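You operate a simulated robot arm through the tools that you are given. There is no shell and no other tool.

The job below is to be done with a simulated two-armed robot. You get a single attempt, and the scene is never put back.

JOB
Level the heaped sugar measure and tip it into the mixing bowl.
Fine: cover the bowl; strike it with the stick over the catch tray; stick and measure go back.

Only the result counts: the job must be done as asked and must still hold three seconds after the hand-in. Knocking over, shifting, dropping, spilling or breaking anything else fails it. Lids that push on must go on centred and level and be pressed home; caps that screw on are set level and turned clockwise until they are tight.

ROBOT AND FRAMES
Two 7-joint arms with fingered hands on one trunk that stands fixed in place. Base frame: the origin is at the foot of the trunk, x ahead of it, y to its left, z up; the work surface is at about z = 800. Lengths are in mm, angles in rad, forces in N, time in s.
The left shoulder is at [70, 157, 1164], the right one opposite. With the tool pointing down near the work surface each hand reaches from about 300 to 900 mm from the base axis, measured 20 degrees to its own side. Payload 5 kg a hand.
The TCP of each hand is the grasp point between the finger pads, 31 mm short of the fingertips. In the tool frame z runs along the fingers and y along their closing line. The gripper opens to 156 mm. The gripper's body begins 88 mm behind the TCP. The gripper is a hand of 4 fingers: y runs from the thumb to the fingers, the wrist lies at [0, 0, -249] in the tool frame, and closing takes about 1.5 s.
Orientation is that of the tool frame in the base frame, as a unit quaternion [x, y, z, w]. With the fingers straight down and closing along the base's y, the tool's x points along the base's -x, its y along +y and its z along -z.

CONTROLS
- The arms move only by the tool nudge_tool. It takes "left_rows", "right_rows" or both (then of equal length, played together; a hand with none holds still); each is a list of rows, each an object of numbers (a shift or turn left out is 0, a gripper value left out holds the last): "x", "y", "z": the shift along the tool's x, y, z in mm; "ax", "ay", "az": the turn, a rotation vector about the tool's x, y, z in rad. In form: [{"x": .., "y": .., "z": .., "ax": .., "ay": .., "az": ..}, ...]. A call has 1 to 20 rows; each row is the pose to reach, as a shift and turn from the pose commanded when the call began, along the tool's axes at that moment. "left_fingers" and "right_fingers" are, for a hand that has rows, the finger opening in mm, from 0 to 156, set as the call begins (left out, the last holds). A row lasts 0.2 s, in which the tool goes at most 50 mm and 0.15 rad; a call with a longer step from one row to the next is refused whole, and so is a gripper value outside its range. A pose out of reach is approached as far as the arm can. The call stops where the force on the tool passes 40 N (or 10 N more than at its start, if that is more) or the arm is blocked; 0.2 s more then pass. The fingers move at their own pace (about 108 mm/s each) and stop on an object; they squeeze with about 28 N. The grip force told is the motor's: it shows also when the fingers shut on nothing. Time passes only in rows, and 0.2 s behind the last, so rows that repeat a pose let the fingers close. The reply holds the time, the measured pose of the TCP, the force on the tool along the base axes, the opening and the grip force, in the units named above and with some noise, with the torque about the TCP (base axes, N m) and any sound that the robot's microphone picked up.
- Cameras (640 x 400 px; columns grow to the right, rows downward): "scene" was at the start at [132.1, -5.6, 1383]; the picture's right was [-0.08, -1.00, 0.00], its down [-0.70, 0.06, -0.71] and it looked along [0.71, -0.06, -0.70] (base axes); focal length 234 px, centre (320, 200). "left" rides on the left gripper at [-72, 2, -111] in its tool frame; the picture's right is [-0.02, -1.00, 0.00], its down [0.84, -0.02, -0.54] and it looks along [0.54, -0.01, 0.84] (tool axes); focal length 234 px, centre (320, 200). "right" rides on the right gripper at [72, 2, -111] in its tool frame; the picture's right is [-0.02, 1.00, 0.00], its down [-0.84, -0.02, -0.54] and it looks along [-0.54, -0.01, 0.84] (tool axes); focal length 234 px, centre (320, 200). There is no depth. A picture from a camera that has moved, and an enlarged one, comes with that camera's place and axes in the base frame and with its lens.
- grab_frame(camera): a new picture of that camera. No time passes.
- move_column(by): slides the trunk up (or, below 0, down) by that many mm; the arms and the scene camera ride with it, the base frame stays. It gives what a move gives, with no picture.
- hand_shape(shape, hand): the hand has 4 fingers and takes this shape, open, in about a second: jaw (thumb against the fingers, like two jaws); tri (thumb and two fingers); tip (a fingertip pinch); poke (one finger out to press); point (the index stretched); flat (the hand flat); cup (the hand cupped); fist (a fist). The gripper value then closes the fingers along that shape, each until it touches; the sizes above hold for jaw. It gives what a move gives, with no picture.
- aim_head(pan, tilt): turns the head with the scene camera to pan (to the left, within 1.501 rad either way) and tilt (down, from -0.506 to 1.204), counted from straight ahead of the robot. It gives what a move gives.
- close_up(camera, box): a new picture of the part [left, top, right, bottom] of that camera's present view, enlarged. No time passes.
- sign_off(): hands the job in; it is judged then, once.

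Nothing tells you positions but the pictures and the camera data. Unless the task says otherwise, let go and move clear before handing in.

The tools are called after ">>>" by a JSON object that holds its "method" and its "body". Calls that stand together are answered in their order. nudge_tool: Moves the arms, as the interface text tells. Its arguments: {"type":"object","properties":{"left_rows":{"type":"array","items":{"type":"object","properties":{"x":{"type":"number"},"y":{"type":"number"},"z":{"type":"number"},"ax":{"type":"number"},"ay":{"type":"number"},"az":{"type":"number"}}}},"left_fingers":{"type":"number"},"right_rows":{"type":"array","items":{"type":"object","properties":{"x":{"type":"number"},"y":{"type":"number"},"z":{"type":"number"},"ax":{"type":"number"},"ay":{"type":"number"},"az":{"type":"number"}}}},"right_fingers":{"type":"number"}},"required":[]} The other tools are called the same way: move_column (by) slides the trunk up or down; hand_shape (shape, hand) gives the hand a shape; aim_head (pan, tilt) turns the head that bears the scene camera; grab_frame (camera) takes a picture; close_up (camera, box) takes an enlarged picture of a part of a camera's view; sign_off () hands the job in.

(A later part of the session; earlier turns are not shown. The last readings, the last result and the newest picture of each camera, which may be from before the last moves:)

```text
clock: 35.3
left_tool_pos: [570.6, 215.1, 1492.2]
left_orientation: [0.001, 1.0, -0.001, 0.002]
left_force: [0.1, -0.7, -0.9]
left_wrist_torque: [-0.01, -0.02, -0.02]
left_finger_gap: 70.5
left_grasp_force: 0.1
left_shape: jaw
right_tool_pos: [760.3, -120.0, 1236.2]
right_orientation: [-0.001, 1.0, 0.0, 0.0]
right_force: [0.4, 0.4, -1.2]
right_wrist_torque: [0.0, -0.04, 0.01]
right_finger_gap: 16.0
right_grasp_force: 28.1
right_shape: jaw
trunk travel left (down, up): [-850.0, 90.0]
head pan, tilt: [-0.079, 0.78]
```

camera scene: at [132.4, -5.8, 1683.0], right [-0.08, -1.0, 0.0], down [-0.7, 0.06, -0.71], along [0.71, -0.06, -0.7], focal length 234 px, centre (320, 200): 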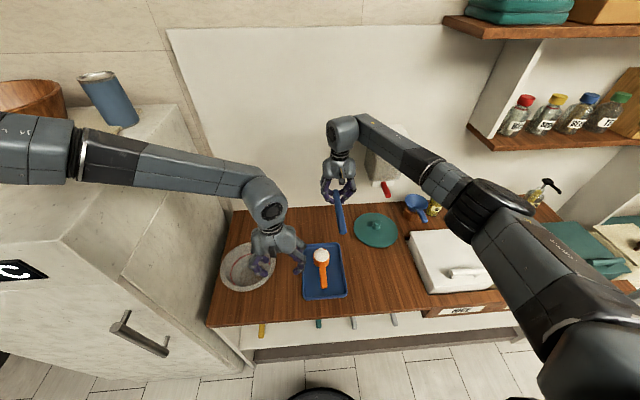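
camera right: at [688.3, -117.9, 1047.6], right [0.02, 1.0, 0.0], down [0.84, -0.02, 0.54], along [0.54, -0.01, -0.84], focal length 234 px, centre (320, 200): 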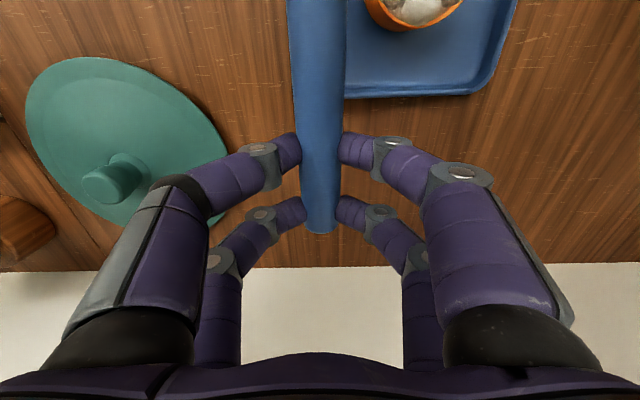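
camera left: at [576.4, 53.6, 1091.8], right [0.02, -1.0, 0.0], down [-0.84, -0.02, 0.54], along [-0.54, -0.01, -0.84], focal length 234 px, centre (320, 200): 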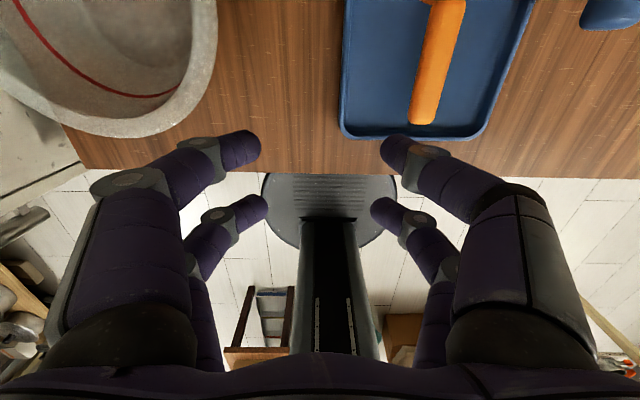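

>>> {"method": "move_column", "body": {"by": -200}}

>>> {"method": "nudge_tool", "body": {"right_rows": [{"x": 0}, {"x": 0}, {"x": 0}, {"x": 0}]}}

>>> {"method": "grab_frame", "body": {"camera": "scene"}}

```text
clock: 37.5
left_tool_pos: [571.4, 214.7, 1293.4]
left_orientation: [0.001, 1.0, -0.002, 0.003]
left_force: [0.0, 0.1, 0.8]
left_wrist_torque: [0.04, -0.03, -0.02]
left_finger_gap: 70.6
left_grasp_force: 0.0
left_shape: jaw
right_tool_pos: [760.6, -119.4, 1035.8]
right_orientation: [0.001, 1.0, 0.0, 0.0]
right_force: [0.8, 0.2, -0.1]
right_wrist_torque: [-0.02, -0.09, -0.01]
right_finger_gap: 16.2
right_grasp_force: 28.6
right_shape: jaw
trunk travel left (down, up): [-650.0, 290.0]
head pan, tilt: [-0.079, 0.78]
```

```text
clock: 38.5
left_tool_pos: [572.7, 216.0, 1293.0]
left_orientation: [0.001, 1.0, -0.001, 0.002]
left_force: [-0.1, 0.5, 0.0]
left_wrist_torque: [-0.03, 0.02, 0.01]
left_finger_gap: 70.4
left_grasp_force: 0.1
left_shape: jaw
right_tool_pos: [759.1, -118.4, 1036.1]
right_orientation: [0.0, 1.0, 0.0, 0.0]
right_force: [-0.4, 0.2, -0.7]
right_wrist_torque: [0.01, -0.05, 0.01]
right_finger_gap: 16.1
right_grasp_force: 28.1
right_shape: jaw
trunk travel left (down, up): [-650.0, 290.0]
head pan, tilt: [-0.079, 0.78]
```

```text
taken
camera scene: at [132.3, -5.9, 1483.0], right [-0.08, -1.0, 0.0], down [-0.7, 0.06, -0.71], along [0.71, -0.06, -0.7], focal length 234 px, centre (320, 200)
```

scene: 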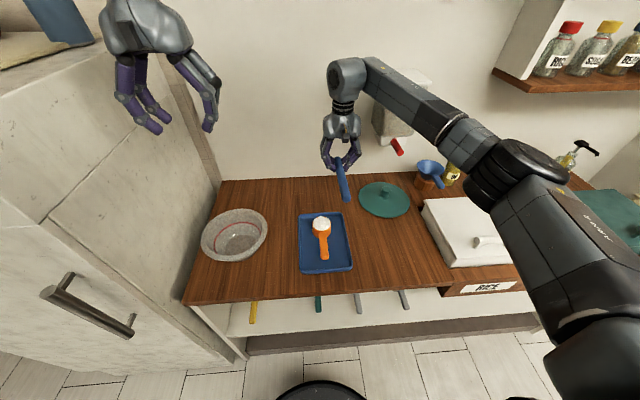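

The trunk is now at +100 and the stick is still held firmly. I'll test in free air, above the heap, whether the right hand can sweep the full width of the cup.

>>> {"method": "nudge_tool", "body": {"right_rows": [{"y": 8, "z": 3}, {"y": 20, "z": 10}, {"y": 34, "z": 20}, {"y": 50, "z": 32}, {"y": 66, "z": 44}, {"y": 82, "z": 56}, {"y": 98, "z": 68}, {"y": 114, "z": 78}, {"y": 128, "z": 86}, {"y": 134, "z": 92}, {"y": 134, "z": 96}, {"y": 134, "z": 96}, {"y": 134, "z": 96}, {"y": 134, "z": 96}]}}

>>> {"method": "close_up", "body": {"camera": "scene", "box": [260, 150, 420, 270]}}

>>> {"method": "grab_frame", "body": {"camera": "right"}}

```text
clock: 41.5
left_tool_pos: [571.8, 215.3, 1292.5]
left_orientation: [0.001, 1.0, -0.001, 0.002]
left_force: [-1.3, 0.1, -0.3]
left_wrist_torque: [0.0, 0.03, 0.01]
left_finger_gap: 70.4
left_grasp_force: 0.0
left_shape: jaw
right_tool_pos: [759.6, 14.7, 940.4]
right_orientation: [0.0, 1.0, 0.0, 0.0]
right_force: [-0.1, 0.0, -0.7]
right_wrist_torque: [-0.01, -0.07, 0.01]
right_finger_gap: 16.4
right_grasp_force: 27.3
right_shape: jaw
trunk travel left (down, up): [-650.0, 290.0]
head pan, tilt: [-0.079, 0.78]
```

```text
3.33 times, centred on (340, 210) of scene
camera zoom: at [132.3, -5.8, 1483.0], right [-0.08, -1.0, 0.0], down [-0.7, 0.06, -0.71], along [0.71, -0.06, -0.7], focal length 779 px, centre (253, 167)
```

zoom: 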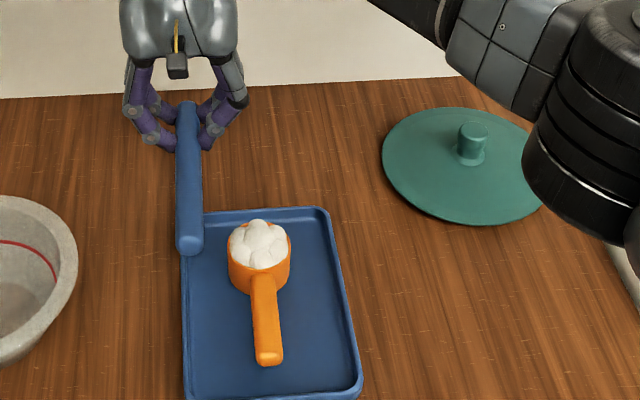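

```text
taken
camera right: at [688.2, 16.3, 1051.4], right [0.02, 1.0, 0.0], down [0.84, -0.02, 0.54], along [0.54, -0.01, -0.84], focal length 234 px, centre (320, 200)
```

right: 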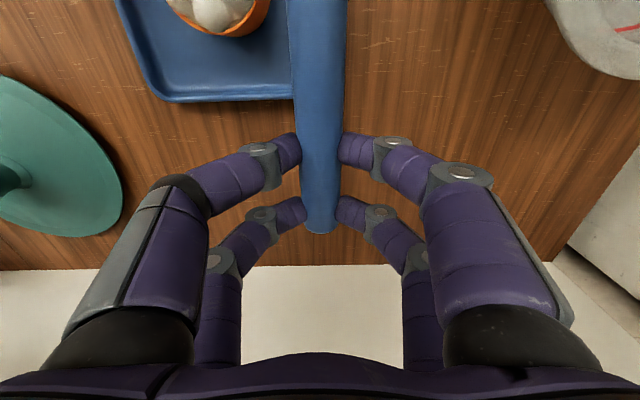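

The full sweep is reachable. I'll now lower the stick beside the cup's left rim edge in fine steps, using the force reading to find the exact rim height (expected at TCP z of about 891).

>>> {"method": "nudge_tool", "body": {"right_rows": [{"y": -6, "z": 4}, {"y": -14, "z": 10}, {"y": -22, "z": 18}, {"y": -29, "z": 26}, {"y": -33, "z": 33}, {"y": -34, "z": 38}, {"y": -34, "z": 40}, {"y": -34, "z": 40}, {"y": -34, "z": 40}, {"y": -34, "z": 40}]}}

>>> {"method": "close_up", "body": {"camera": "scene", "box": [280, 165, 380, 245]}}

>>> {"method": "grab_frame", "body": {"camera": "right"}}

```text
clock: 43.7
left_tool_pos: [571.1, 215.7, 1292.7]
left_orientation: [0.0, 1.0, -0.002, 0.001]
left_force: [-0.3, 0.1, 0.3]
left_wrist_torque: [-0.01, -0.01, -0.03]
left_finger_gap: 70.7
left_grasp_force: 0.0
left_shape: jaw
right_tool_pos: [759.7, -19.8, 900.3]
right_orientation: [0.001, 1.0, 0.0, -0.001]
right_force: [0.0, -0.4, -0.7]
right_wrist_torque: [0.0, -0.08, 0.0]
right_finger_gap: 15.9
right_grasp_force: 28.4
right_shape: jaw
trunk travel left (down, up): [-650.0, 290.0]
head pan, tilt: [-0.079, 0.78]
```

```text
5.00 times, centred on (330, 205) of scene
camera zoom: at [132.3, -5.8, 1483.0], right [-0.08, -1.0, 0.0], down [-0.7, 0.06, -0.71], along [0.71, -0.06, -0.7], focal length 1168 px, centre (270, 175)
```

zoom: 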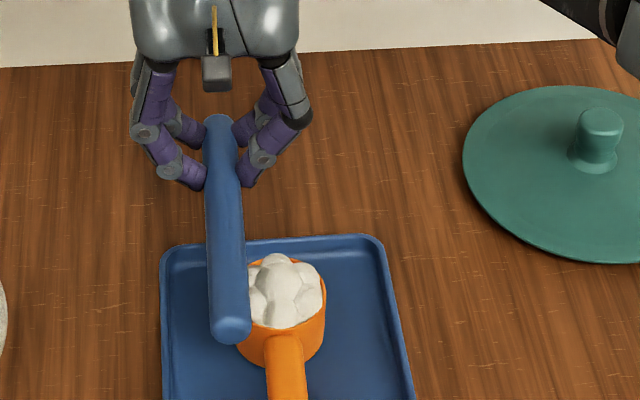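

```text
taken
camera right: at [688.2, -17.5, 1011.7], right [0.02, 1.0, 0.0], down [0.84, -0.02, 0.54], along [0.54, -0.01, -0.84], focal length 234 px, centre (320, 200)
```

right: 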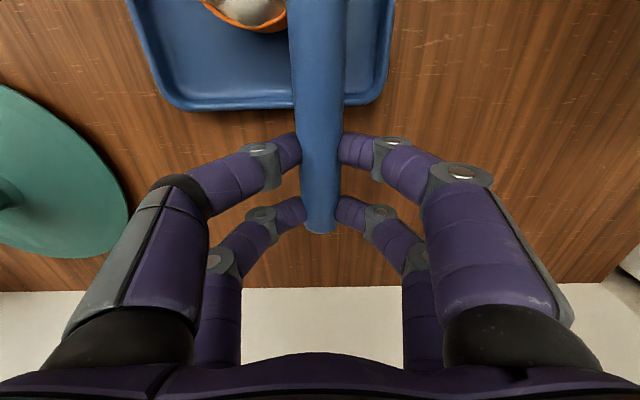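

No contact yet at TCP z = 900. I'll keep lowering in small steps.

>>> {"method": "nudge_tool", "body": {"right_rows": [{"z": 1}, {"z": 2}, {"z": 3}, {"z": 3}, {"z": 3}]}}

>>> {"method": "nudge_tool", "body": {"right_rows": [{"z": 0.7}, {"z": 1.5}, {"z": 1.5}, {"z": 1.5}]}}

>>> {"method": "nudge_tool", "body": {"right_rows": [{"z": 0.5}, {"z": 1}, {"z": 1}, {"z": 1}]}}

```text
clock: 44.9
left_tool_pos: [571.1, 214.6, 1292.7]
left_orientation: [0.001, 1.0, -0.001, 0.002]
left_force: [-0.7, 0.5, -0.9]
left_wrist_torque: [0.01, 0.0, 0.0]
left_finger_gap: 70.5
left_grasp_force: 0.1
left_shape: jaw
right_tool_pos: [759.8, -19.0, 898.3]
right_orientation: [0.0, 1.0, 0.0, 0.0]
right_force: [0.1, -0.5, -1.4]
right_wrist_torque: [-0.04, -0.02, 0.02]
right_finger_gap: 15.8
right_grasp_force: 28.1
right_shape: jaw
trunk travel left (down, up): [-650.0, 290.0]
head pan, tilt: [-0.079, 0.78]
```

```text
clock: 45.9
left_tool_pos: [570.8, 215.1, 1292.8]
left_orientation: [0.001, 1.0, -0.002, 0.002]
left_force: [-0.5, -0.7, 0.0]
left_wrist_torque: [0.01, -0.01, 0.02]
left_finger_gap: 70.3
left_grasp_force: 0.1
left_shape: jaw
right_tool_pos: [759.3, -19.6, 896.2]
right_orientation: [0.0, 1.0, -0.001, 0.0]
right_force: [0.3, 0.4, -0.7]
right_wrist_torque: [-0.01, -0.07, 0.0]
right_finger_gap: 16.1
right_grasp_force: 28.2
right_shape: jaw
trunk travel left (down, up): [-650.0, 290.0]
head pan, tilt: [-0.079, 0.78]
```

```text
clock: 46.9
left_tool_pos: [569.7, 215.5, 1293.5]
left_orientation: [0.001, 1.0, -0.002, 0.002]
left_force: [0.1, 0.6, 0.6]
left_wrist_torque: [0.0, 0.0, 0.02]
left_finger_gap: 70.4
left_grasp_force: 0.0
left_shape: jaw
right_tool_pos: [759.7, -19.4, 896.3]
right_orientation: [-0.001, 1.0, 0.0, 0.0]
right_force: [-0.3, 0.1, -0.8]
right_wrist_torque: [0.01, -0.01, -0.01]
right_finger_gap: 16.3
right_grasp_force: 27.7
right_shape: jaw
trunk travel left (down, up): [-650.0, 290.0]
head pan, tilt: [-0.079, 0.78]
```

>>> {"method": "nudge_tool", "body": {"right_rows": [{"z": 0.5}, {"z": 1}, {"z": 1}, {"z": 1}]}}

>>> {"method": "nudge_tool", "body": {"right_rows": [{"z": 0.5}, {"z": 1}, {"z": 1}, {"z": 1}]}}

>>> {"method": "close_up", "body": {"camera": "scene", "box": [290, 185, 350, 235]}}

```text
clock: 47.9
left_tool_pos: [571.1, 215.6, 1292.6]
left_orientation: [0.001, 1.0, -0.002, 0.002]
left_force: [-0.3, -0.3, 0.3]
left_wrist_torque: [0.01, 0.02, 0.01]
left_finger_gap: 70.1
left_grasp_force: 0.1
left_shape: jaw
right_tool_pos: [759.8, -18.9, 893.9]
right_orientation: [0.0, 1.0, 0.0, 0.0]
right_force: [0.7, -0.7, -0.7]
right_wrist_torque: [0.0, -0.08, 0.01]
right_finger_gap: 16.4
right_grasp_force: 28.1
right_shape: jaw
trunk travel left (down, up): [-650.0, 290.0]
head pan, tilt: [-0.079, 0.78]
```

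```text
clock: 48.9
left_tool_pos: [571.6, 215.8, 1292.9]
left_orientation: [0.001, 1.0, -0.002, 0.002]
left_force: [-0.7, -1.6, -0.5]
left_wrist_torque: [-0.01, 0.05, 0.03]
left_finger_gap: 70.4
left_grasp_force: 0.0
left_shape: jaw
right_tool_pos: [760.1, -18.4, 892.9]
right_orientation: [-0.001, 1.0, 0.001, 0.001]
right_force: [-0.1, 0.1, -0.5]
right_wrist_torque: [0.01, -0.03, 0.03]
right_finger_gap: 15.9
right_grasp_force: 27.8
right_shape: jaw
trunk travel left (down, up): [-650.0, 290.0]
head pan, tilt: [-0.079, 0.78]
```

```text
8.00 times, centred on (320, 210) of scene
camera zoom: at [132.3, -5.8, 1483.0], right [-0.08, -1.0, 0.0], down [-0.7, 0.06, -0.71], along [0.71, -0.06, -0.7], focal length 1870 px, centre (320, 120)
```

zoom: 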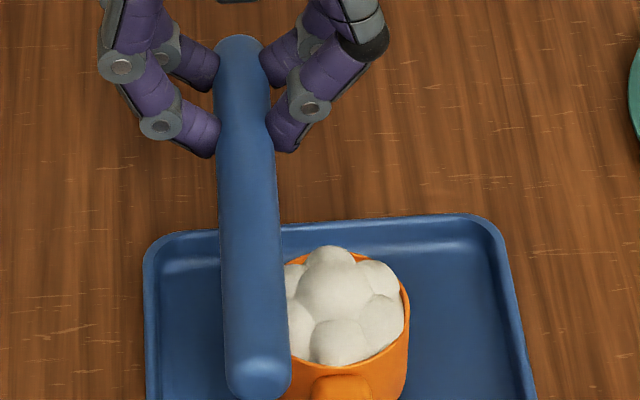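

Still no contact, and the stick axis sits about 2 mm outside the rim edge. I'll shift 4 mm toward the cup and keep lowering.

>>> {"method": "nudge_tool", "body": {"right_rows": [{"y": -1}, {"y": -2}, {"y": -3}, {"y": -4}, {"y": -4}, {"y": -4}]}}

>>> {"method": "nudge_tool", "body": {"right_rows": [{"z": 0.4}, {"z": 0.8}, {"z": 0.8}, {"z": 0.8}]}}

>>> {"method": "nudge_tool", "body": {"right_rows": [{"z": 0.4}, {"z": 0.8}, {"z": 0.8}, {"z": 0.8}]}}

```text
clock: 50.3
left_tool_pos: [570.9, 214.8, 1292.6]
left_orientation: [0.001, 1.0, -0.002, 0.002]
left_force: [0.7, -0.1, 0.6]
left_wrist_torque: [-0.01, 0.0, -0.04]
left_finger_gap: 70.5
left_grasp_force: 0.0
left_shape: jaw
right_tool_pos: [759.7, -22.1, 892.0]
right_orientation: [0.0, 1.0, 0.0, 0.0]
right_force: [0.5, 0.1, -0.5]
right_wrist_torque: [0.0, -0.04, -0.02]
right_finger_gap: 16.3
right_grasp_force: 27.9
right_shape: jaw
trunk travel left (down, up): [-650.0, 290.0]
head pan, tilt: [-0.079, 0.78]
```

```text
clock: 51.3
left_tool_pos: [571.4, 214.7, 1292.3]
left_orientation: [0.001, 1.0, -0.003, 0.002]
left_force: [-0.7, -0.8, -0.2]
left_wrist_torque: [-0.02, -0.02, -0.02]
left_finger_gap: 70.5
left_grasp_force: 0.0
left_shape: jaw
right_tool_pos: [758.1, -22.5, 890.8]
right_orientation: [0.0, 1.0, 0.001, 0.0]
right_force: [0.2, 0.1, -0.7]
right_wrist_torque: [-0.02, -0.07, 0.03]
right_finger_gap: 16.1
right_grasp_force: 28.6
right_shape: jaw
trunk travel left (down, up): [-650.0, 290.0]
head pan, tilt: [-0.079, 0.78]
```

```text
clock: 52.3
left_tool_pos: [571.2, 216.1, 1292.2]
left_orientation: [0.0, 1.0, -0.001, 0.002]
left_force: [0.6, 0.4, 0.0]
left_wrist_torque: [0.0, 0.01, 0.02]
left_finger_gap: 70.5
left_grasp_force: 0.0
left_shape: jaw
right_tool_pos: [759.7, -22.8, 890.4]
right_orientation: [0.0, 1.0, 0.0, 0.0]
right_force: [-0.6, -0.3, 0.3]
right_wrist_torque: [-0.01, 0.05, 0.0]
right_finger_gap: 16.1
right_grasp_force: 27.9
right_shape: jaw
trunk travel left (down, up): [-650.0, 290.0]
head pan, tilt: [-0.079, 0.78]
```

The torque and vertical force have just shifted (about 1 N), which suggests first contact. I'll take one more tiny step to confirm.

>>> {"method": "nudge_tool", "body": {"right_rows": [{"z": 0.2}, {"z": 0.4}, {"z": 0.4}, {"z": 0.4}]}}

>>> {"method": "close_up", "body": {"camera": "scene", "box": [290, 185, 350, 235]}}

```text
clock: 53.3
left_tool_pos: [571.0, 214.5, 1292.7]
left_orientation: [0.0, 1.0, -0.001, 0.001]
left_force: [-0.2, 0.6, -0.1]
left_wrist_torque: [0.02, -0.02, 0.0]
left_finger_gap: 70.5
left_grasp_force: 0.0
left_shape: jaw
right_tool_pos: [760.8, -23.8, 891.1]
right_orientation: [0.0, 1.0, 0.0, 0.0]
right_force: [-0.2, 0.2, 0.6]
right_wrist_torque: [-0.05, 0.1, 0.0]
right_finger_gap: 16.2
right_grasp_force: 28.2
right_shape: jaw
trunk travel left (down, up): [-650.0, 290.0]
head pan, tilt: [-0.079, 0.78]
```

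```text
8.00 times, centred on (320, 210) of scene
camera zoom: at [132.0, -5.8, 1483.1], right [-0.08, -1.0, 0.0], down [-0.7, 0.06, -0.71], along [0.71, -0.06, -0.7], focal length 1870 px, centre (320, 120)
```

zoom: 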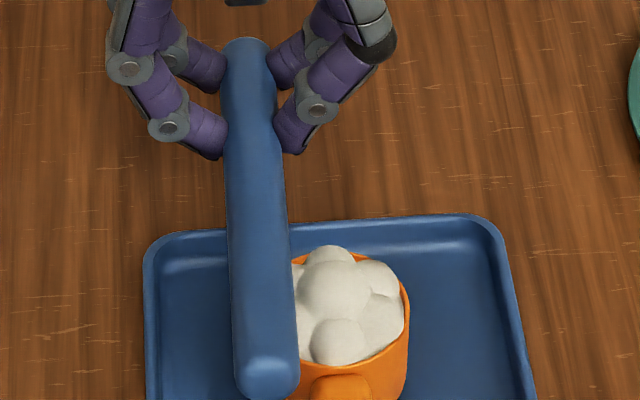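

Contact is confirmed at about TCP z = 890.5, which matches the estimated rim height. I'll raise 8 mm, back off to the left, and make a first slow pass across the top of the heap.

>>> {"method": "nudge_tool", "body": {"right_rows": [{"z": -4}, {"z": -8.8}, {"y": 8, "z": -8.8}, {"y": 16, "z": -8.8}, {"y": 22, "z": -8.8}, {"y": 22, "z": -8.8}, {"y": 22, "z": -8.8}]}}

>>> {"method": "nudge_tool", "body": {"right_rows": [{"y": -4}, {"y": -10}, {"y": -16}, {"y": -22}, {"y": -28}, {"y": -34}, {"y": -40}, {"y": -46}, {"y": -52}, {"y": -58}, {"y": -64}, {"y": -70}, {"y": -76}, {"y": -82}, {"y": -88}, {"y": -94}, {"y": -100}, {"y": -104}, {"y": -104}, {"y": -104}]}}

>>> {"method": "close_up", "body": {"camera": "scene", "box": [280, 185, 380, 265]}}

```text
clock: 54.9
left_tool_pos: [571.1, 216.2, 1292.7]
left_orientation: [0.001, 1.0, -0.002, 0.002]
left_force: [0.4, 0.1, -0.6]
left_wrist_torque: [0.01, 0.0, 0.03]
left_finger_gap: 70.3
left_grasp_force: 0.1
left_shape: jaw
right_tool_pos: [760.5, -1.4, 899.7]
right_orientation: [-0.001, 1.0, 0.0, -0.001]
right_force: [-0.8, 0.8, -0.4]
right_wrist_torque: [0.04, -0.04, -0.03]
right_finger_gap: 15.9
right_grasp_force: 27.9
right_shape: jaw
trunk travel left (down, up): [-650.0, 290.0]
head pan, tilt: [-0.079, 0.78]
```

```text
clock: 59.1
left_tool_pos: [572.2, 215.7, 1292.9]
left_orientation: [0.001, 1.0, -0.002, 0.003]
left_force: [0.0, 0.0, -0.1]
left_wrist_torque: [0.0, 0.01, 0.02]
left_finger_gap: 70.4
left_grasp_force: 0.1
left_shape: jaw
right_tool_pos: [759.3, -106.1, 899.8]
right_orientation: [0.0, 1.0, 0.0, 0.0]
right_force: [1.0, -0.2, -1.5]
right_wrist_torque: [0.0, -0.05, -0.01]
right_finger_gap: 16.2
right_grasp_force: 28.2
right_shape: jaw
trunk travel left (down, up): [-650.0, 290.0]
head pan, tilt: [-0.079, 0.78]
```

```text
5.00 times, centred on (330, 225) of scene
camera zoom: at [132.3, -5.9, 1483.0], right [-0.08, -1.0, 0.0], down [-0.7, 0.06, -0.71], along [0.71, -0.06, -0.7], focal length 1168 px, centre (270, 75)
```

zoom: 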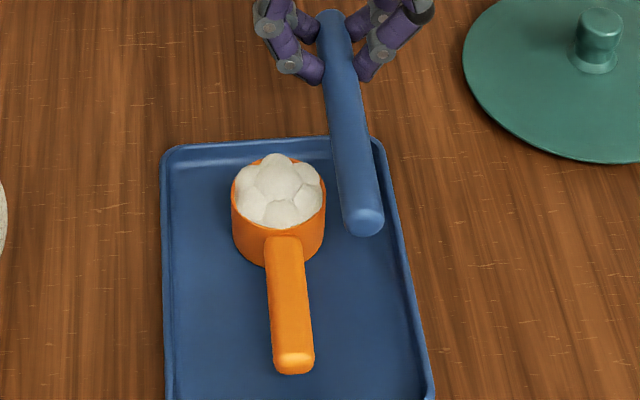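

The heap didn't change and the measure didn't move, so the strike needs to run right at the rim. I'll lower to about 0.5 mm above the contact height and sweep back to the left.

>>> {"method": "nudge_tool", "body": {"right_rows": [{"z": 2}, {"z": 4}, {"z": 6}, {"z": 7.8}, {"z": 7.8}, {"z": 7.8}]}}

>>> {"method": "nudge_tool", "body": {"right_rows": [{"y": 4}, {"y": 10}, {"y": 16}, {"y": 22}, {"y": 28}, {"y": 34}, {"y": 40}, {"y": 46}, {"y": 52}, {"y": 58}, {"y": 64}, {"y": 70}, {"y": 76}, {"y": 82}, {"y": 88}, {"y": 94}, {"y": 100}, {"y": 106}, {"y": 108}, {"y": 108}]}}

>>> {"method": "close_up", "body": {"camera": "scene", "box": [280, 185, 380, 265]}}

```text
clock: 60.5
left_tool_pos: [571.6, 214.4, 1293.2]
left_orientation: [0.0, 1.0, -0.002, 0.002]
left_force: [-0.4, 0.1, 0.0]
left_wrist_torque: [-0.02, -0.01, 0.03]
left_finger_gap: 70.4
left_grasp_force: 0.1
left_shape: jaw
right_tool_pos: [760.7, -105.0, 891.7]
right_orientation: [0.0, 1.0, 0.0, 0.0]
right_force: [-0.1, -0.1, -1.7]
right_wrist_torque: [-0.01, -0.04, 0.01]
right_finger_gap: 16.2
right_grasp_force: 27.9
right_shape: jaw
trunk travel left (down, up): [-650.0, 290.0]
head pan, tilt: [-0.079, 0.78]
```

```text
clock: 64.7
left_tool_pos: [572.4, 213.3, 1291.8]
left_orientation: [0.002, 1.0, -0.002, 0.001]
left_force: [0.1, -0.9, 0.2]
left_wrist_torque: [-0.02, -0.01, -0.01]
left_finger_gap: 70.2
left_grasp_force: 0.1
left_shape: jaw
right_tool_pos: [759.8, 1.9, 892.0]
right_orientation: [0.0, 1.0, 0.0, 0.0]
right_force: [-0.1, 0.5, -1.0]
right_wrist_torque: [0.02, -0.07, -0.02]
right_finger_gap: 15.8
right_grasp_force: 27.6
right_shape: jaw
trunk travel left (down, up): [-650.0, 290.0]
head pan, tilt: [-0.079, 0.78]
```

```text
5.00 times, centred on (330, 225) of scene
camera zoom: at [132.3, -5.9, 1483.0], right [-0.08, -1.0, 0.0], down [-0.7, 0.06, -0.71], along [0.71, -0.06, -0.7], focal length 1168 px, centre (270, 75)
```

zoom: 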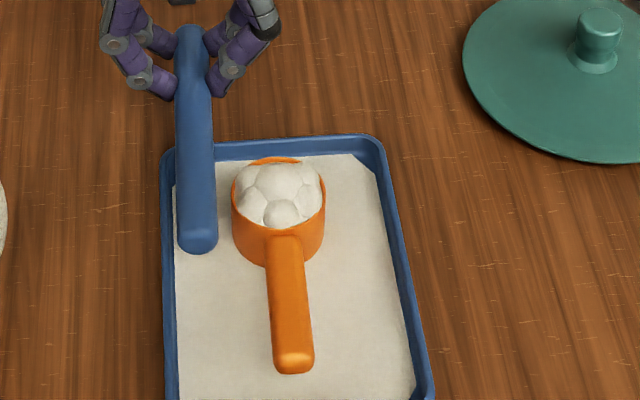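

The tray now shows a layer of caught sugar, so the strike is working. I'll look closely at what remains in the cup.

>>> {"method": "close_up", "body": {"camera": "scene", "box": [305, 195, 355, 235]}}

>>> {"method": "grab_frame", "body": {"camera": "right"}}

>>> {"method": "grab_frame", "body": {"camera": "left"}}

```text
10.00 times, centred on (330, 215) of scene
camera zoom: at [132.3, -5.9, 1483.0], right [-0.08, -1.0, 0.0], down [-0.7, 0.06, -0.71], along [0.71, -0.06, -0.7], focal length 2337 px, centre (220, 50)
```

zoom: 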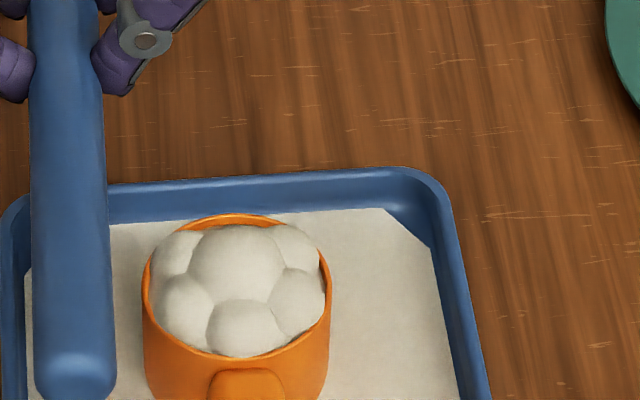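

```text
taken
camera right: at [688.1, 4.3, 1003.0], right [0.02, 1.0, 0.0], down [0.84, -0.02, 0.54], along [0.54, -0.01, -0.84], focal length 234 px, centre (320, 200)
```

right: 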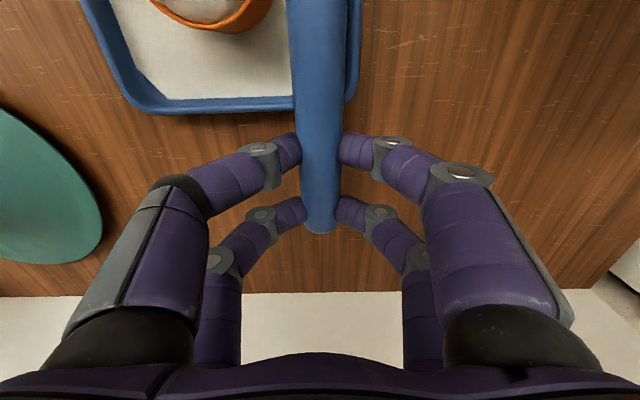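

```text
taken
camera left: at [643.8, 217.2, 1403.2], right [0.02, -1.0, 0.0], down [-0.84, -0.02, 0.54], along [-0.54, -0.01, -0.84], focal length 234 px, centre (320, 200)
```

left: 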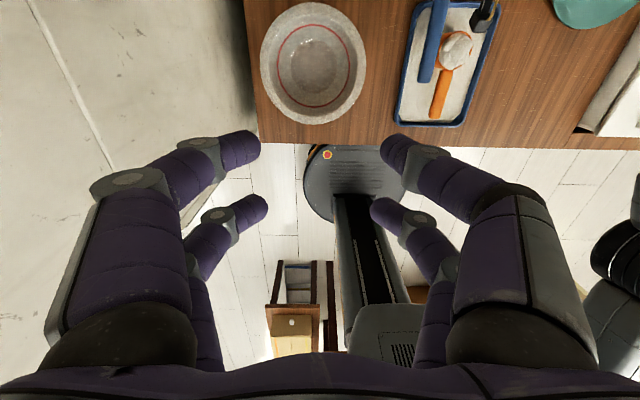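

The sugar now sits at rim level with the rim visible all the way round. I'll make one more pass at the same height back to the right to make sure it's level, then lift the stick away.

>>> {"method": "nudge_tool", "body": {"right_rows": [{"y": -4}, {"y": -10}, {"y": -16}, {"y": -22}, {"y": -28}, {"y": -34}, {"y": -40}, {"y": -46}, {"y": -52}, {"y": -58}, {"y": -64}, {"y": -70}, {"y": -76}, {"y": -82}, {"y": -88}, {"y": -94}, {"y": -100}, {"y": -106}, {"y": -110}, {"y": -110}]}}

>>> {"method": "nudge_tool", "body": {"right_rows": [{"z": -6}, {"z": -14}, {"z": -24}, {"z": -34}, {"z": -45}, {"z": -45}, {"z": -45}]}}

>>> {"method": "close_up", "body": {"camera": "scene", "box": [300, 190, 370, 246]}}

>>> {"method": "grab_frame", "body": {"camera": "right"}}

```text
clock: 68.9
left_tool_pos: [571.6, 215.4, 1293.5]
left_orientation: [0.001, 1.0, -0.002, 0.001]
left_force: [0.4, 0.7, 0.2]
left_wrist_torque: [0.01, 0.01, -0.04]
left_finger_gap: 70.6
left_grasp_force: 0.1
left_shape: jaw
right_tool_pos: [758.5, -107.7, 892.2]
right_orientation: [0.0, 1.0, 0.0, 0.001]
right_force: [-0.5, -0.8, -0.8]
right_wrist_torque: [-0.02, -0.05, 0.02]
right_finger_gap: 16.2
right_grasp_force: 28.2
right_shape: jaw
trunk travel left (down, up): [-650.0, 290.0]
head pan, tilt: [-0.079, 0.78]
```

```text
clock: 70.5
left_tool_pos: [571.0, 214.7, 1291.9]
left_orientation: [0.001, 1.0, -0.002, 0.002]
left_force: [0.2, -0.8, 0.1]
left_wrist_torque: [-0.02, -0.01, 0.01]
left_finger_gap: 70.7
left_grasp_force: 0.2
left_shape: jaw
right_tool_pos: [760.5, -107.9, 937.2]
right_orientation: [0.0, 1.0, 0.0, 0.0]
right_force: [-0.2, -0.4, -0.4]
right_wrist_torque: [-0.02, -0.03, 0.02]
right_finger_gap: 16.1
right_grasp_force: 27.9
right_shape: jaw
trunk travel left (down, up): [-650.0, 290.0]
head pan, tilt: [-0.079, 0.78]
```

```text
7.14 times, centred on (335, 218) of scene
camera zoom: at [132.3, -5.9, 1483.0], right [-0.08, -1.0, 0.0], down [-0.7, 0.06, -0.71], along [0.71, -0.06, -0.7], focal length 1669 px, centre (213, 71)
```

zoom: 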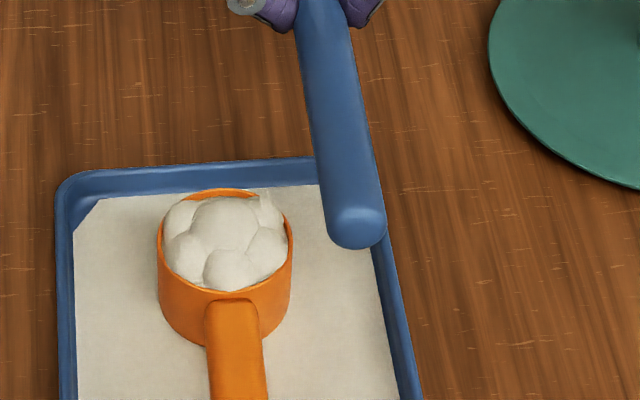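

```text
taken
camera right: at [688.6, -105.8, 1048.1], right [0.02, 1.0, 0.0], down [0.84, -0.02, 0.54], along [0.54, -0.01, -0.84], focal length 234 px, centre (320, 200)
```

right: 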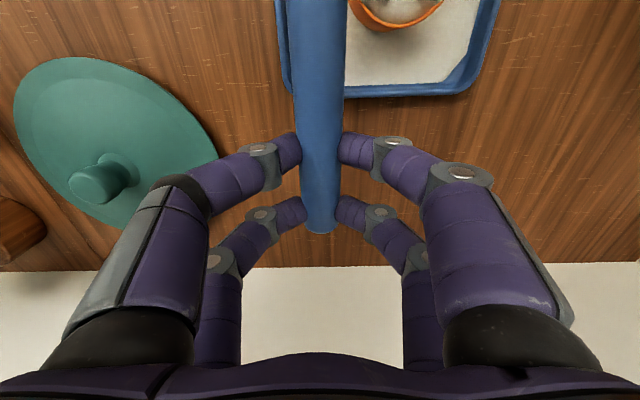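

The cup stands level-full and undisturbed, with the tray holding the surplus. I'll take the stick back above its original resting place.

>>> {"method": "nudge_tool", "body": {"right_rows": [{"x": 5, "y": -6, "az": -0.006}, {"x": 14, "y": -16, "az": -0.016}, {"x": 25, "y": -28, "az": -0.028}, {"x": 37, "y": -41, "az": -0.04}, {"x": 49, "y": -54, "az": -0.053}, {"x": 61, "y": -67, "az": -0.066}, {"x": 72, "y": -80, "az": -0.078}, {"x": 81, "y": -91, "az": -0.088}, {"x": 86, "y": -97, "az": -0.094}, {"x": 88.5, "y": -99, "az": -0.096}, {"x": 88.5, "y": -99, "az": -0.096}, {"x": 88.5, "y": -99, "az": -0.096}, {"x": 88.5, "y": -99, "az": -0.096}]}}

>>> {"method": "nudge_tool", "body": {"right_rows": [{"z": 8}, {"z": 20}, {"z": 34}, {"z": 48}, {"z": 62}, {"z": 74}, {"z": 82}, {"z": 88}, {"z": 90}, {"z": 90}, {"z": 90}, {"z": 90}]}}

>>> {"method": "grab_frame", "body": {"camera": "right"}}

>>> {"method": "close_up", "body": {"camera": "scene", "box": [330, 180, 430, 260]}}

```text
clock: 73.3
left_tool_pos: [571.0, 214.8, 1292.6]
left_orientation: [0.001, 1.0, -0.001, 0.002]
left_force: [-0.6, -0.4, 0.3]
left_wrist_torque: [0.04, 0.04, 0.02]
left_finger_gap: 70.5
left_grasp_force: 0.0
left_shape: jaw
right_tool_pos: [670.8, -206.7, 936.3]
right_orientation: [-0.048, 0.999, 0.0, 0.0]
right_force: [0.1, 1.0, -0.7]
right_wrist_torque: [0.01, -0.07, 0.02]
right_finger_gap: 16.1
right_grasp_force: 27.9
right_shape: jaw
trunk travel left (down, up): [-650.0, 290.0]
head pan, tilt: [-0.079, 0.78]
```

```text
clock: 75.9
left_tool_pos: [571.7, 215.1, 1292.7]
left_orientation: [0.001, 1.0, -0.002, 0.002]
left_force: [0.0, -0.5, 0.1]
left_wrist_torque: [0.01, -0.02, -0.01]
left_finger_gap: 70.3
left_grasp_force: 0.1
left_shape: jaw
right_tool_pos: [671.4, -207.1, 846.5]
right_orientation: [-0.047, 0.999, 0.0, 0.0]
right_force: [-0.5, -0.7, -0.6]
right_wrist_torque: [0.0, -0.05, -0.01]
right_finger_gap: 16.1
right_grasp_force: 27.9
right_shape: jaw
trunk travel left (down, up): [-650.0, 290.0]
head pan, tilt: [-0.079, 0.78]
```

```text
taken
camera right: at [600.0, -211.6, 957.8], right [-0.07, 1.0, 0.0], down [0.84, 0.06, 0.54], along [0.54, 0.04, -0.84], focal length 234 px, centre (320, 200)
```

right: 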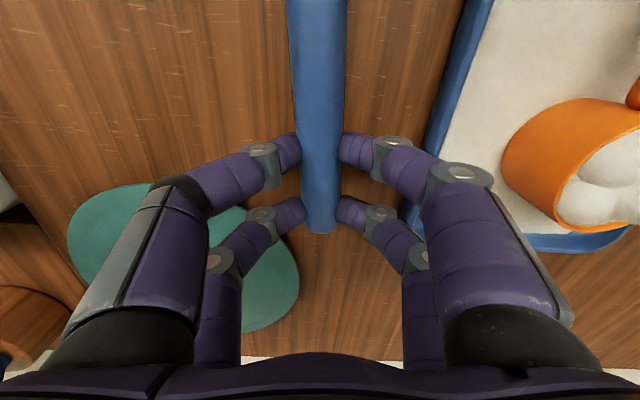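

```text
5.00 times, centred on (380, 220) of scene
camera zoom: at [132.2, -6.0, 1483.0], right [-0.08, -1.0, 0.0], down [-0.7, 0.06, -0.71], along [0.71, -0.06, -0.7], focal length 1168 px, centre (20, 100)
```

zoom: 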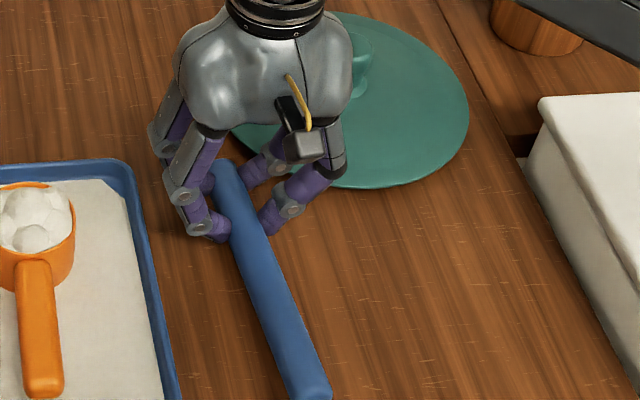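

The stick is about 9 mm above its original spot with the same heading. I'll set it down gently, watching the force.

>>> {"method": "nudge_tool", "body": {"right_rows": [{"z": 2}, {"z": 4}, {"z": 6}, {"z": 7.5}, {"z": 8.5}, {"z": 8.5}, {"z": 8.5}]}}

>>> {"method": "nudge_tool", "body": {"right_rows": [{"z": 0.4}, {"z": 0.8}, {"z": 0.8}, {"z": 0.8}]}}

```text
clock: 77.5
left_tool_pos: [571.3, 214.5, 1292.6]
left_orientation: [0.0, 1.0, -0.001, 0.002]
left_force: [0.2, 0.2, 0.2]
left_wrist_torque: [0.03, -0.03, 0.0]
left_finger_gap: 70.1
left_grasp_force: 0.0
left_shape: jaw
right_tool_pos: [671.6, -205.5, 838.8]
right_orientation: [-0.048, 0.999, 0.0, 0.0]
right_force: [-0.2, -0.1, 0.0]
right_wrist_torque: [0.01, -0.05, 0.0]
right_finger_gap: 16.2
right_grasp_force: 28.2
right_shape: jaw
trunk travel left (down, up): [-650.0, 290.0]
head pan, tilt: [-0.079, 0.78]
```

```text
clock: 78.5
left_tool_pos: [571.6, 216.1, 1291.8]
left_orientation: [0.002, 1.0, -0.002, 0.002]
left_force: [0.0, 0.6, 0.1]
left_wrist_torque: [-0.03, 0.02, 0.03]
left_finger_gap: 70.6
left_grasp_force: 0.1
left_shape: jaw
right_tool_pos: [670.2, -206.3, 838.0]
right_orientation: [-0.047, 0.999, 0.0, 0.0]
right_force: [0.0, -0.6, -1.8]
right_wrist_torque: [0.04, -0.06, -0.02]
right_finger_gap: 16.0
right_grasp_force: 28.3
right_shape: jaw
trunk travel left (down, up): [-650.0, 290.0]
head pan, tilt: [-0.079, 0.78]
```

>>> {"method": "nudge_tool", "body": {"right_rows": [{"z": 0.3}, {"z": 0.6}, {"z": 0.6}, {"z": 0.6}]}}

>>> {"method": "nudge_tool", "body": {"right_rows": [{"z": 0.3}, {"z": 0.5}, {"z": 0.5}, {"z": 0.5}]}}

```text
clock: 79.5
left_tool_pos: [572.1, 215.5, 1293.2]
left_orientation: [0.001, 1.0, -0.002, 0.002]
left_force: [0.8, 0.0, 0.2]
left_wrist_torque: [0.01, 0.0, 0.01]
left_finger_gap: 70.6
left_grasp_force: 0.0
left_shape: jaw
right_tool_pos: [670.1, -206.1, 836.5]
right_orientation: [-0.047, 0.999, 0.0, 0.0]
right_force: [-0.1, -0.3, -0.8]
right_wrist_torque: [-0.01, -0.06, 0.0]
right_finger_gap: 16.0
right_grasp_force: 28.0
right_shape: jaw
trunk travel left (down, up): [-650.0, 290.0]
head pan, tilt: [-0.079, 0.78]
```

```text
clock: 80.5
left_tool_pos: [571.2, 214.1, 1293.2]
left_orientation: [0.001, 1.0, -0.002, 0.002]
left_force: [-0.4, -0.7, -0.9]
left_wrist_torque: [-0.02, 0.01, -0.02]
left_finger_gap: 70.4
left_grasp_force: 0.2
left_shape: jaw
right_tool_pos: [671.1, -207.2, 838.0]
right_orientation: [-0.048, 0.999, -0.001, 0.0]
right_force: [0.4, -0.3, -0.5]
right_wrist_torque: [-0.01, -0.01, 0.02]
right_finger_gap: 16.0
right_grasp_force: 27.8
right_shape: jaw
trunk travel left (down, up): [-650.0, 290.0]
head pan, tilt: [-0.079, 0.78]
```

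>>> {"method": "nudge_tool", "body": {"right_rows": [{"z": 0.3}, {"z": 0.5}, {"z": 0.5}, {"z": 0.5}]}}

>>> {"method": "close_up", "body": {"camera": "scene", "box": [330, 180, 430, 260]}}

```text
clock: 81.5
left_tool_pos: [571.2, 214.4, 1292.6]
left_orientation: [0.001, 1.0, -0.002, 0.002]
left_force: [0.9, 0.2, 0.0]
left_wrist_torque: [0.03, -0.01, 0.01]
left_finger_gap: 70.7
left_grasp_force: 0.0
left_shape: jaw
right_tool_pos: [670.8, -206.9, 836.7]
right_orientation: [-0.048, 0.999, 0.0, 0.0]
right_force: [1.1, -0.6, 2.8]
right_wrist_torque: [-0.02, 0.03, -0.01]
right_finger_gap: 16.3
right_grasp_force: 28.3
right_shape: jaw
trunk travel left (down, up): [-650.0, 290.0]
head pan, tilt: [-0.079, 0.78]
```

```text
5.00 times, centred on (380, 220) of scene
camera zoom: at [131.9, -5.9, 1483.1], right [-0.08, -1.0, 0.0], down [-0.7, 0.06, -0.71], along [0.71, -0.06, -0.7], focal length 1168 px, centre (20, 100)
```

zoom: 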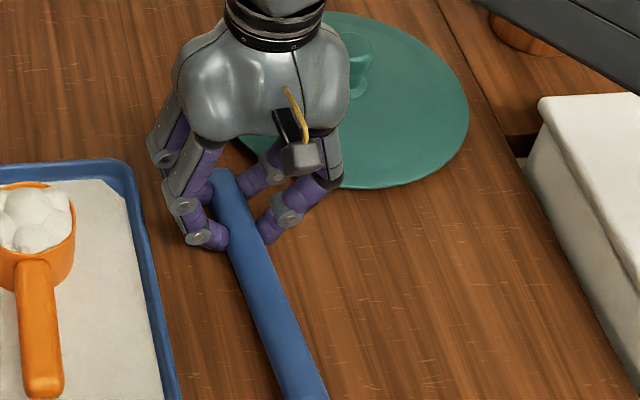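

The stick has touched down (about 3 N upward). I'll open the fingers and let go.

>>> {"method": "nudge_tool", "body": {"right_rows": [{"z": 0}, {"z": 0}, {"z": 0}, {"z": 0}, {"z": 0}], "right_fingers": 60}}

>>> {"method": "nudge_tool", "body": {"right_rows": [{"z": -3}, {"z": -8}, {"z": -16}, {"z": -28}, {"z": -42}, {"z": -60}, {"z": -80}, {"z": -100}, {"z": -120}, {"z": -140}, {"z": -150}, {"z": -150}, {"z": -150}]}}

>>> {"method": "grab_frame", "body": {"camera": "right"}}

>>> {"method": "close_up", "body": {"camera": "scene", "box": [280, 170, 440, 290]}}

>>> {"method": "close_up", "body": {"camera": "right", "box": [400, 0, 620, 170]}}

```text
clock: 82.7
left_tool_pos: [570.4, 215.7, 1291.9]
left_orientation: [0.001, 1.0, -0.003, 0.002]
left_force: [0.6, 0.3, -0.2]
left_wrist_torque: [-0.03, 0.01, 0.0]
left_finger_gap: 70.7
left_grasp_force: 0.0
left_shape: jaw
right_tool_pos: [670.8, -206.4, 836.5]
right_orientation: [-0.048, 0.999, 0.0, 0.0]
right_force: [-0.6, -0.4, 0.4]
right_wrist_torque: [-0.01, 0.0, -0.01]
right_finger_gap: 59.5
right_grasp_force: 0.2
right_shape: jaw
trunk travel left (down, up): [-650.0, 290.0]
head pan, tilt: [-0.079, 0.78]
```

```text
clock: 85.5
left_tool_pos: [571.8, 215.3, 1291.8]
left_orientation: [0.001, 1.0, -0.002, 0.002]
left_force: [0.1, 0.1, -0.5]
left_wrist_torque: [0.01, 0.02, 0.0]
left_finger_gap: 70.5
left_grasp_force: 0.2
left_shape: jaw
right_tool_pos: [671.2, -206.9, 985.4]
right_orientation: [-0.047, 0.999, 0.0, 0.0]
right_force: [-0.1, 0.1, 0.8]
right_wrist_torque: [0.01, 0.0, 0.02]
right_finger_gap: 59.7
right_grasp_force: 0.1
right_shape: jaw
trunk travel left (down, up): [-650.0, 290.0]
head pan, tilt: [-0.079, 0.78]
```

```text
taken
camera right: at [599.8, -212.3, 1097.0], right [-0.07, 1.0, 0.0], down [0.84, 0.06, 0.54], along [0.54, 0.04, -0.84], focal length 234 px, centre (320, 200)
```

right: 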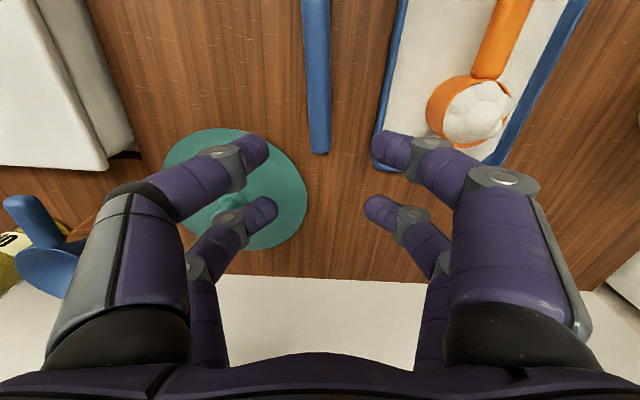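

```text
3.33 times, centred on (360, 230) of scene
camera zoom: at [132.1, -5.9, 1483.1], right [-0.08, -1.0, 0.0], down [-0.7, 0.06, -0.71], along [0.71, -0.06, -0.7], focal length 779 px, centre (187, 100)
```

zoom: 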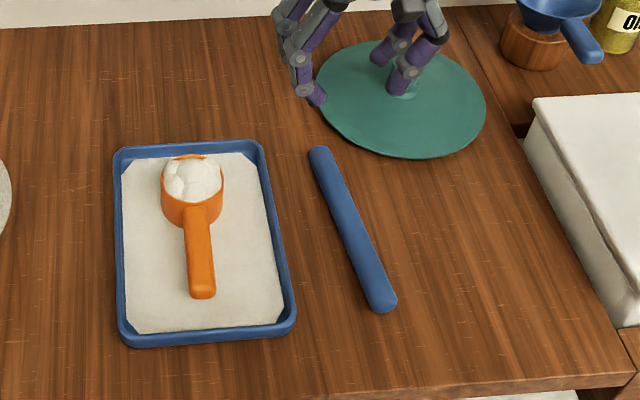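

```text
2.35 times, centred on (510, 85) of right
camera zoom: at [599.8, -212.3, 1097.0], right [-0.07, 1.0, 0.0], down [0.84, 0.06, 0.54], along [0.54, 0.04, -0.84], focal length 551 px, centre (-127, 471)
```

zoom: 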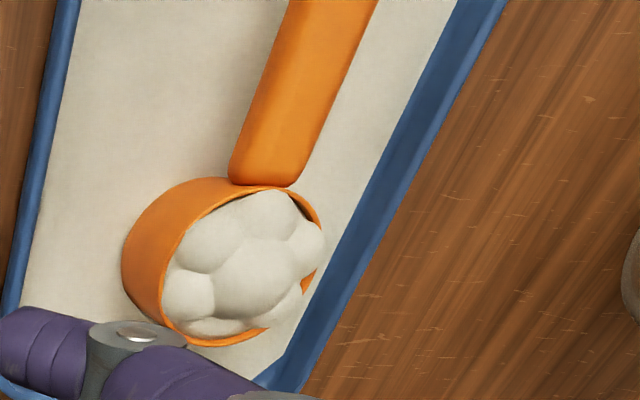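

The stick is back in place. I'll inspect the cup's fill from several angles to decide whether it counts as level.

>>> {"method": "close_up", "body": {"camera": "scene", "box": [310, 198, 346, 226]}}

>>> {"method": "close_up", "body": {"camera": "right", "box": [420, 60, 530, 150]}}

>>> {"method": "close_up", "body": {"camera": "left", "box": [390, 0, 510, 130]}}

```text
14.29 times, centred on (328, 212) of scene
camera zoom: at [132.1, -5.9, 1483.1], right [-0.08, -1.0, 0.0], down [-0.7, 0.06, -0.71], along [0.71, -0.06, -0.7], focal length 3339 px, centre (206, 29)
```

zoom: 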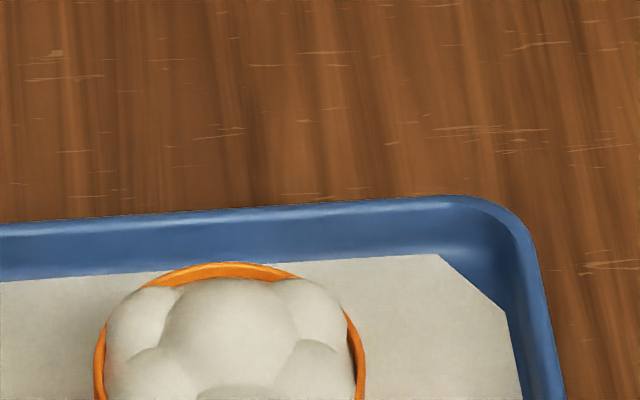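

```text
4.44 times, centred on (475, 105) of right
camera zoom: at [599.8, -212.3, 1097.0], right [-0.07, 1.0, 0.0], down [0.84, 0.06, 0.54], along [0.54, 0.04, -0.84], focal length 1041 px, centre (-369, 622)
```

zoom: 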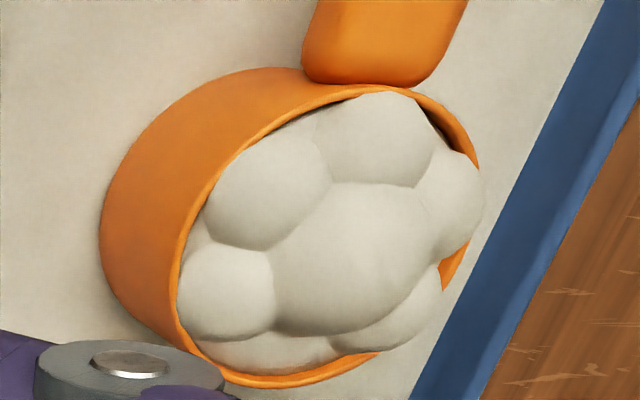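

```text
3.08 times, centred on (450, 65) of left
camera zoom: at [643.6, 217.2, 1403.3], right [0.02, -1.0, 0.0], down [-0.84, -0.02, 0.54], along [-0.54, -0.01, -0.84], focal length 720 px, centre (-80, 615)
```

zoom: 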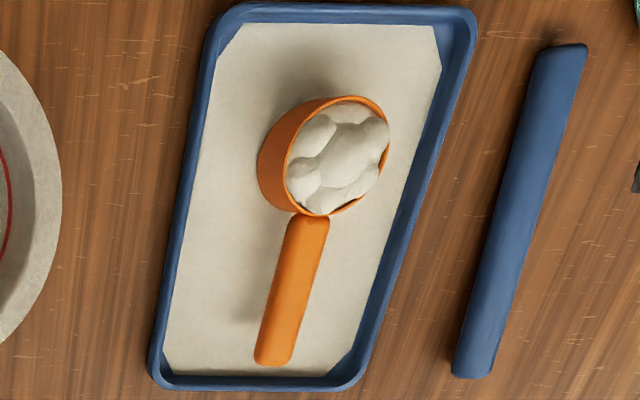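

From these angles I can't tell whether the lumps still crown above the rim. Pitching the right hand forward for the handle grasp will also give its camera a low, nearly side-on view. I'll raise both hands, lower the trunk for better cross-reach, and then check.

>>> {"method": "nudge_tool", "body": {"left_rows": [{"x": 4, "z": -6}, {"x": 10, "z": -16}, {"x": 18, "z": -30}, {"x": 26, "z": -45}, {"x": 34, "z": -60}, {"x": 42, "z": -75}, {"x": 50, "z": -88}, {"x": 56, "z": -96}, {"x": 60, "z": -100}, {"x": 60, "z": -100}, {"x": 60, "z": -100}], "right_rows": [{"z": -10}, {"z": -28}, {"z": -48}, {"z": -70}, {"z": -92}, {"z": -114}, {"z": -136}, {"z": -154}, {"z": -165}, {"z": -165}, {"z": -165}]}}

>>> {"method": "move_column", "body": {"by": -150}}

>>> {"method": "grab_frame", "body": {"camera": "scene"}}

```text
clock: 87.9
left_tool_pos: [510.8, 214.7, 1392.4]
left_orientation: [0.001, 1.0, -0.002, 0.002]
left_force: [0.0, -0.2, -0.8]
left_wrist_torque: [0.01, -0.01, -0.02]
left_finger_gap: 70.4
left_grasp_force: 0.1
left_shape: jaw
right_tool_pos: [671.2, -206.0, 1152.4]
right_orientation: [-0.048, 0.999, 0.0, 0.0]
right_force: [-0.7, -0.7, 0.3]
right_wrist_torque: [0.03, -0.02, -0.01]
right_finger_gap: 59.4
right_grasp_force: 0.0
right_shape: jaw
trunk travel left (down, up): [-650.0, 290.0]
head pan, tilt: [-0.079, 0.78]
```

```text
clock: 89.6
left_tool_pos: [510.4, 214.0, 1242.5]
left_orientation: [0.001, 1.0, -0.002, 0.002]
left_force: [0.0, -0.7, 0.2]
left_wrist_torque: [-0.01, 0.03, -0.01]
left_finger_gap: 70.7
left_grasp_force: 0.2
left_shape: jaw
right_tool_pos: [671.0, -206.0, 1001.8]
right_orientation: [-0.048, 0.999, 0.0, 0.0]
right_force: [-0.2, 0.4, 0.7]
right_wrist_torque: [0.0, 0.0, -0.03]
right_finger_gap: 59.7
right_grasp_force: 0.1
right_shape: jaw
trunk travel left (down, up): [-500.0, 440.0]
head pan, tilt: [-0.079, 0.78]
```

```text
taken
camera scene: at [131.9, -5.9, 1333.1], right [-0.08, -1.0, 0.0], down [-0.7, 0.06, -0.71], along [0.71, -0.06, -0.7], focal length 234 px, centre (320, 200)
```

scene: 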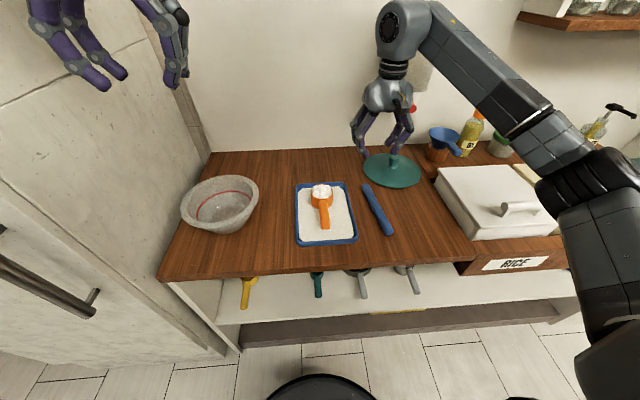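

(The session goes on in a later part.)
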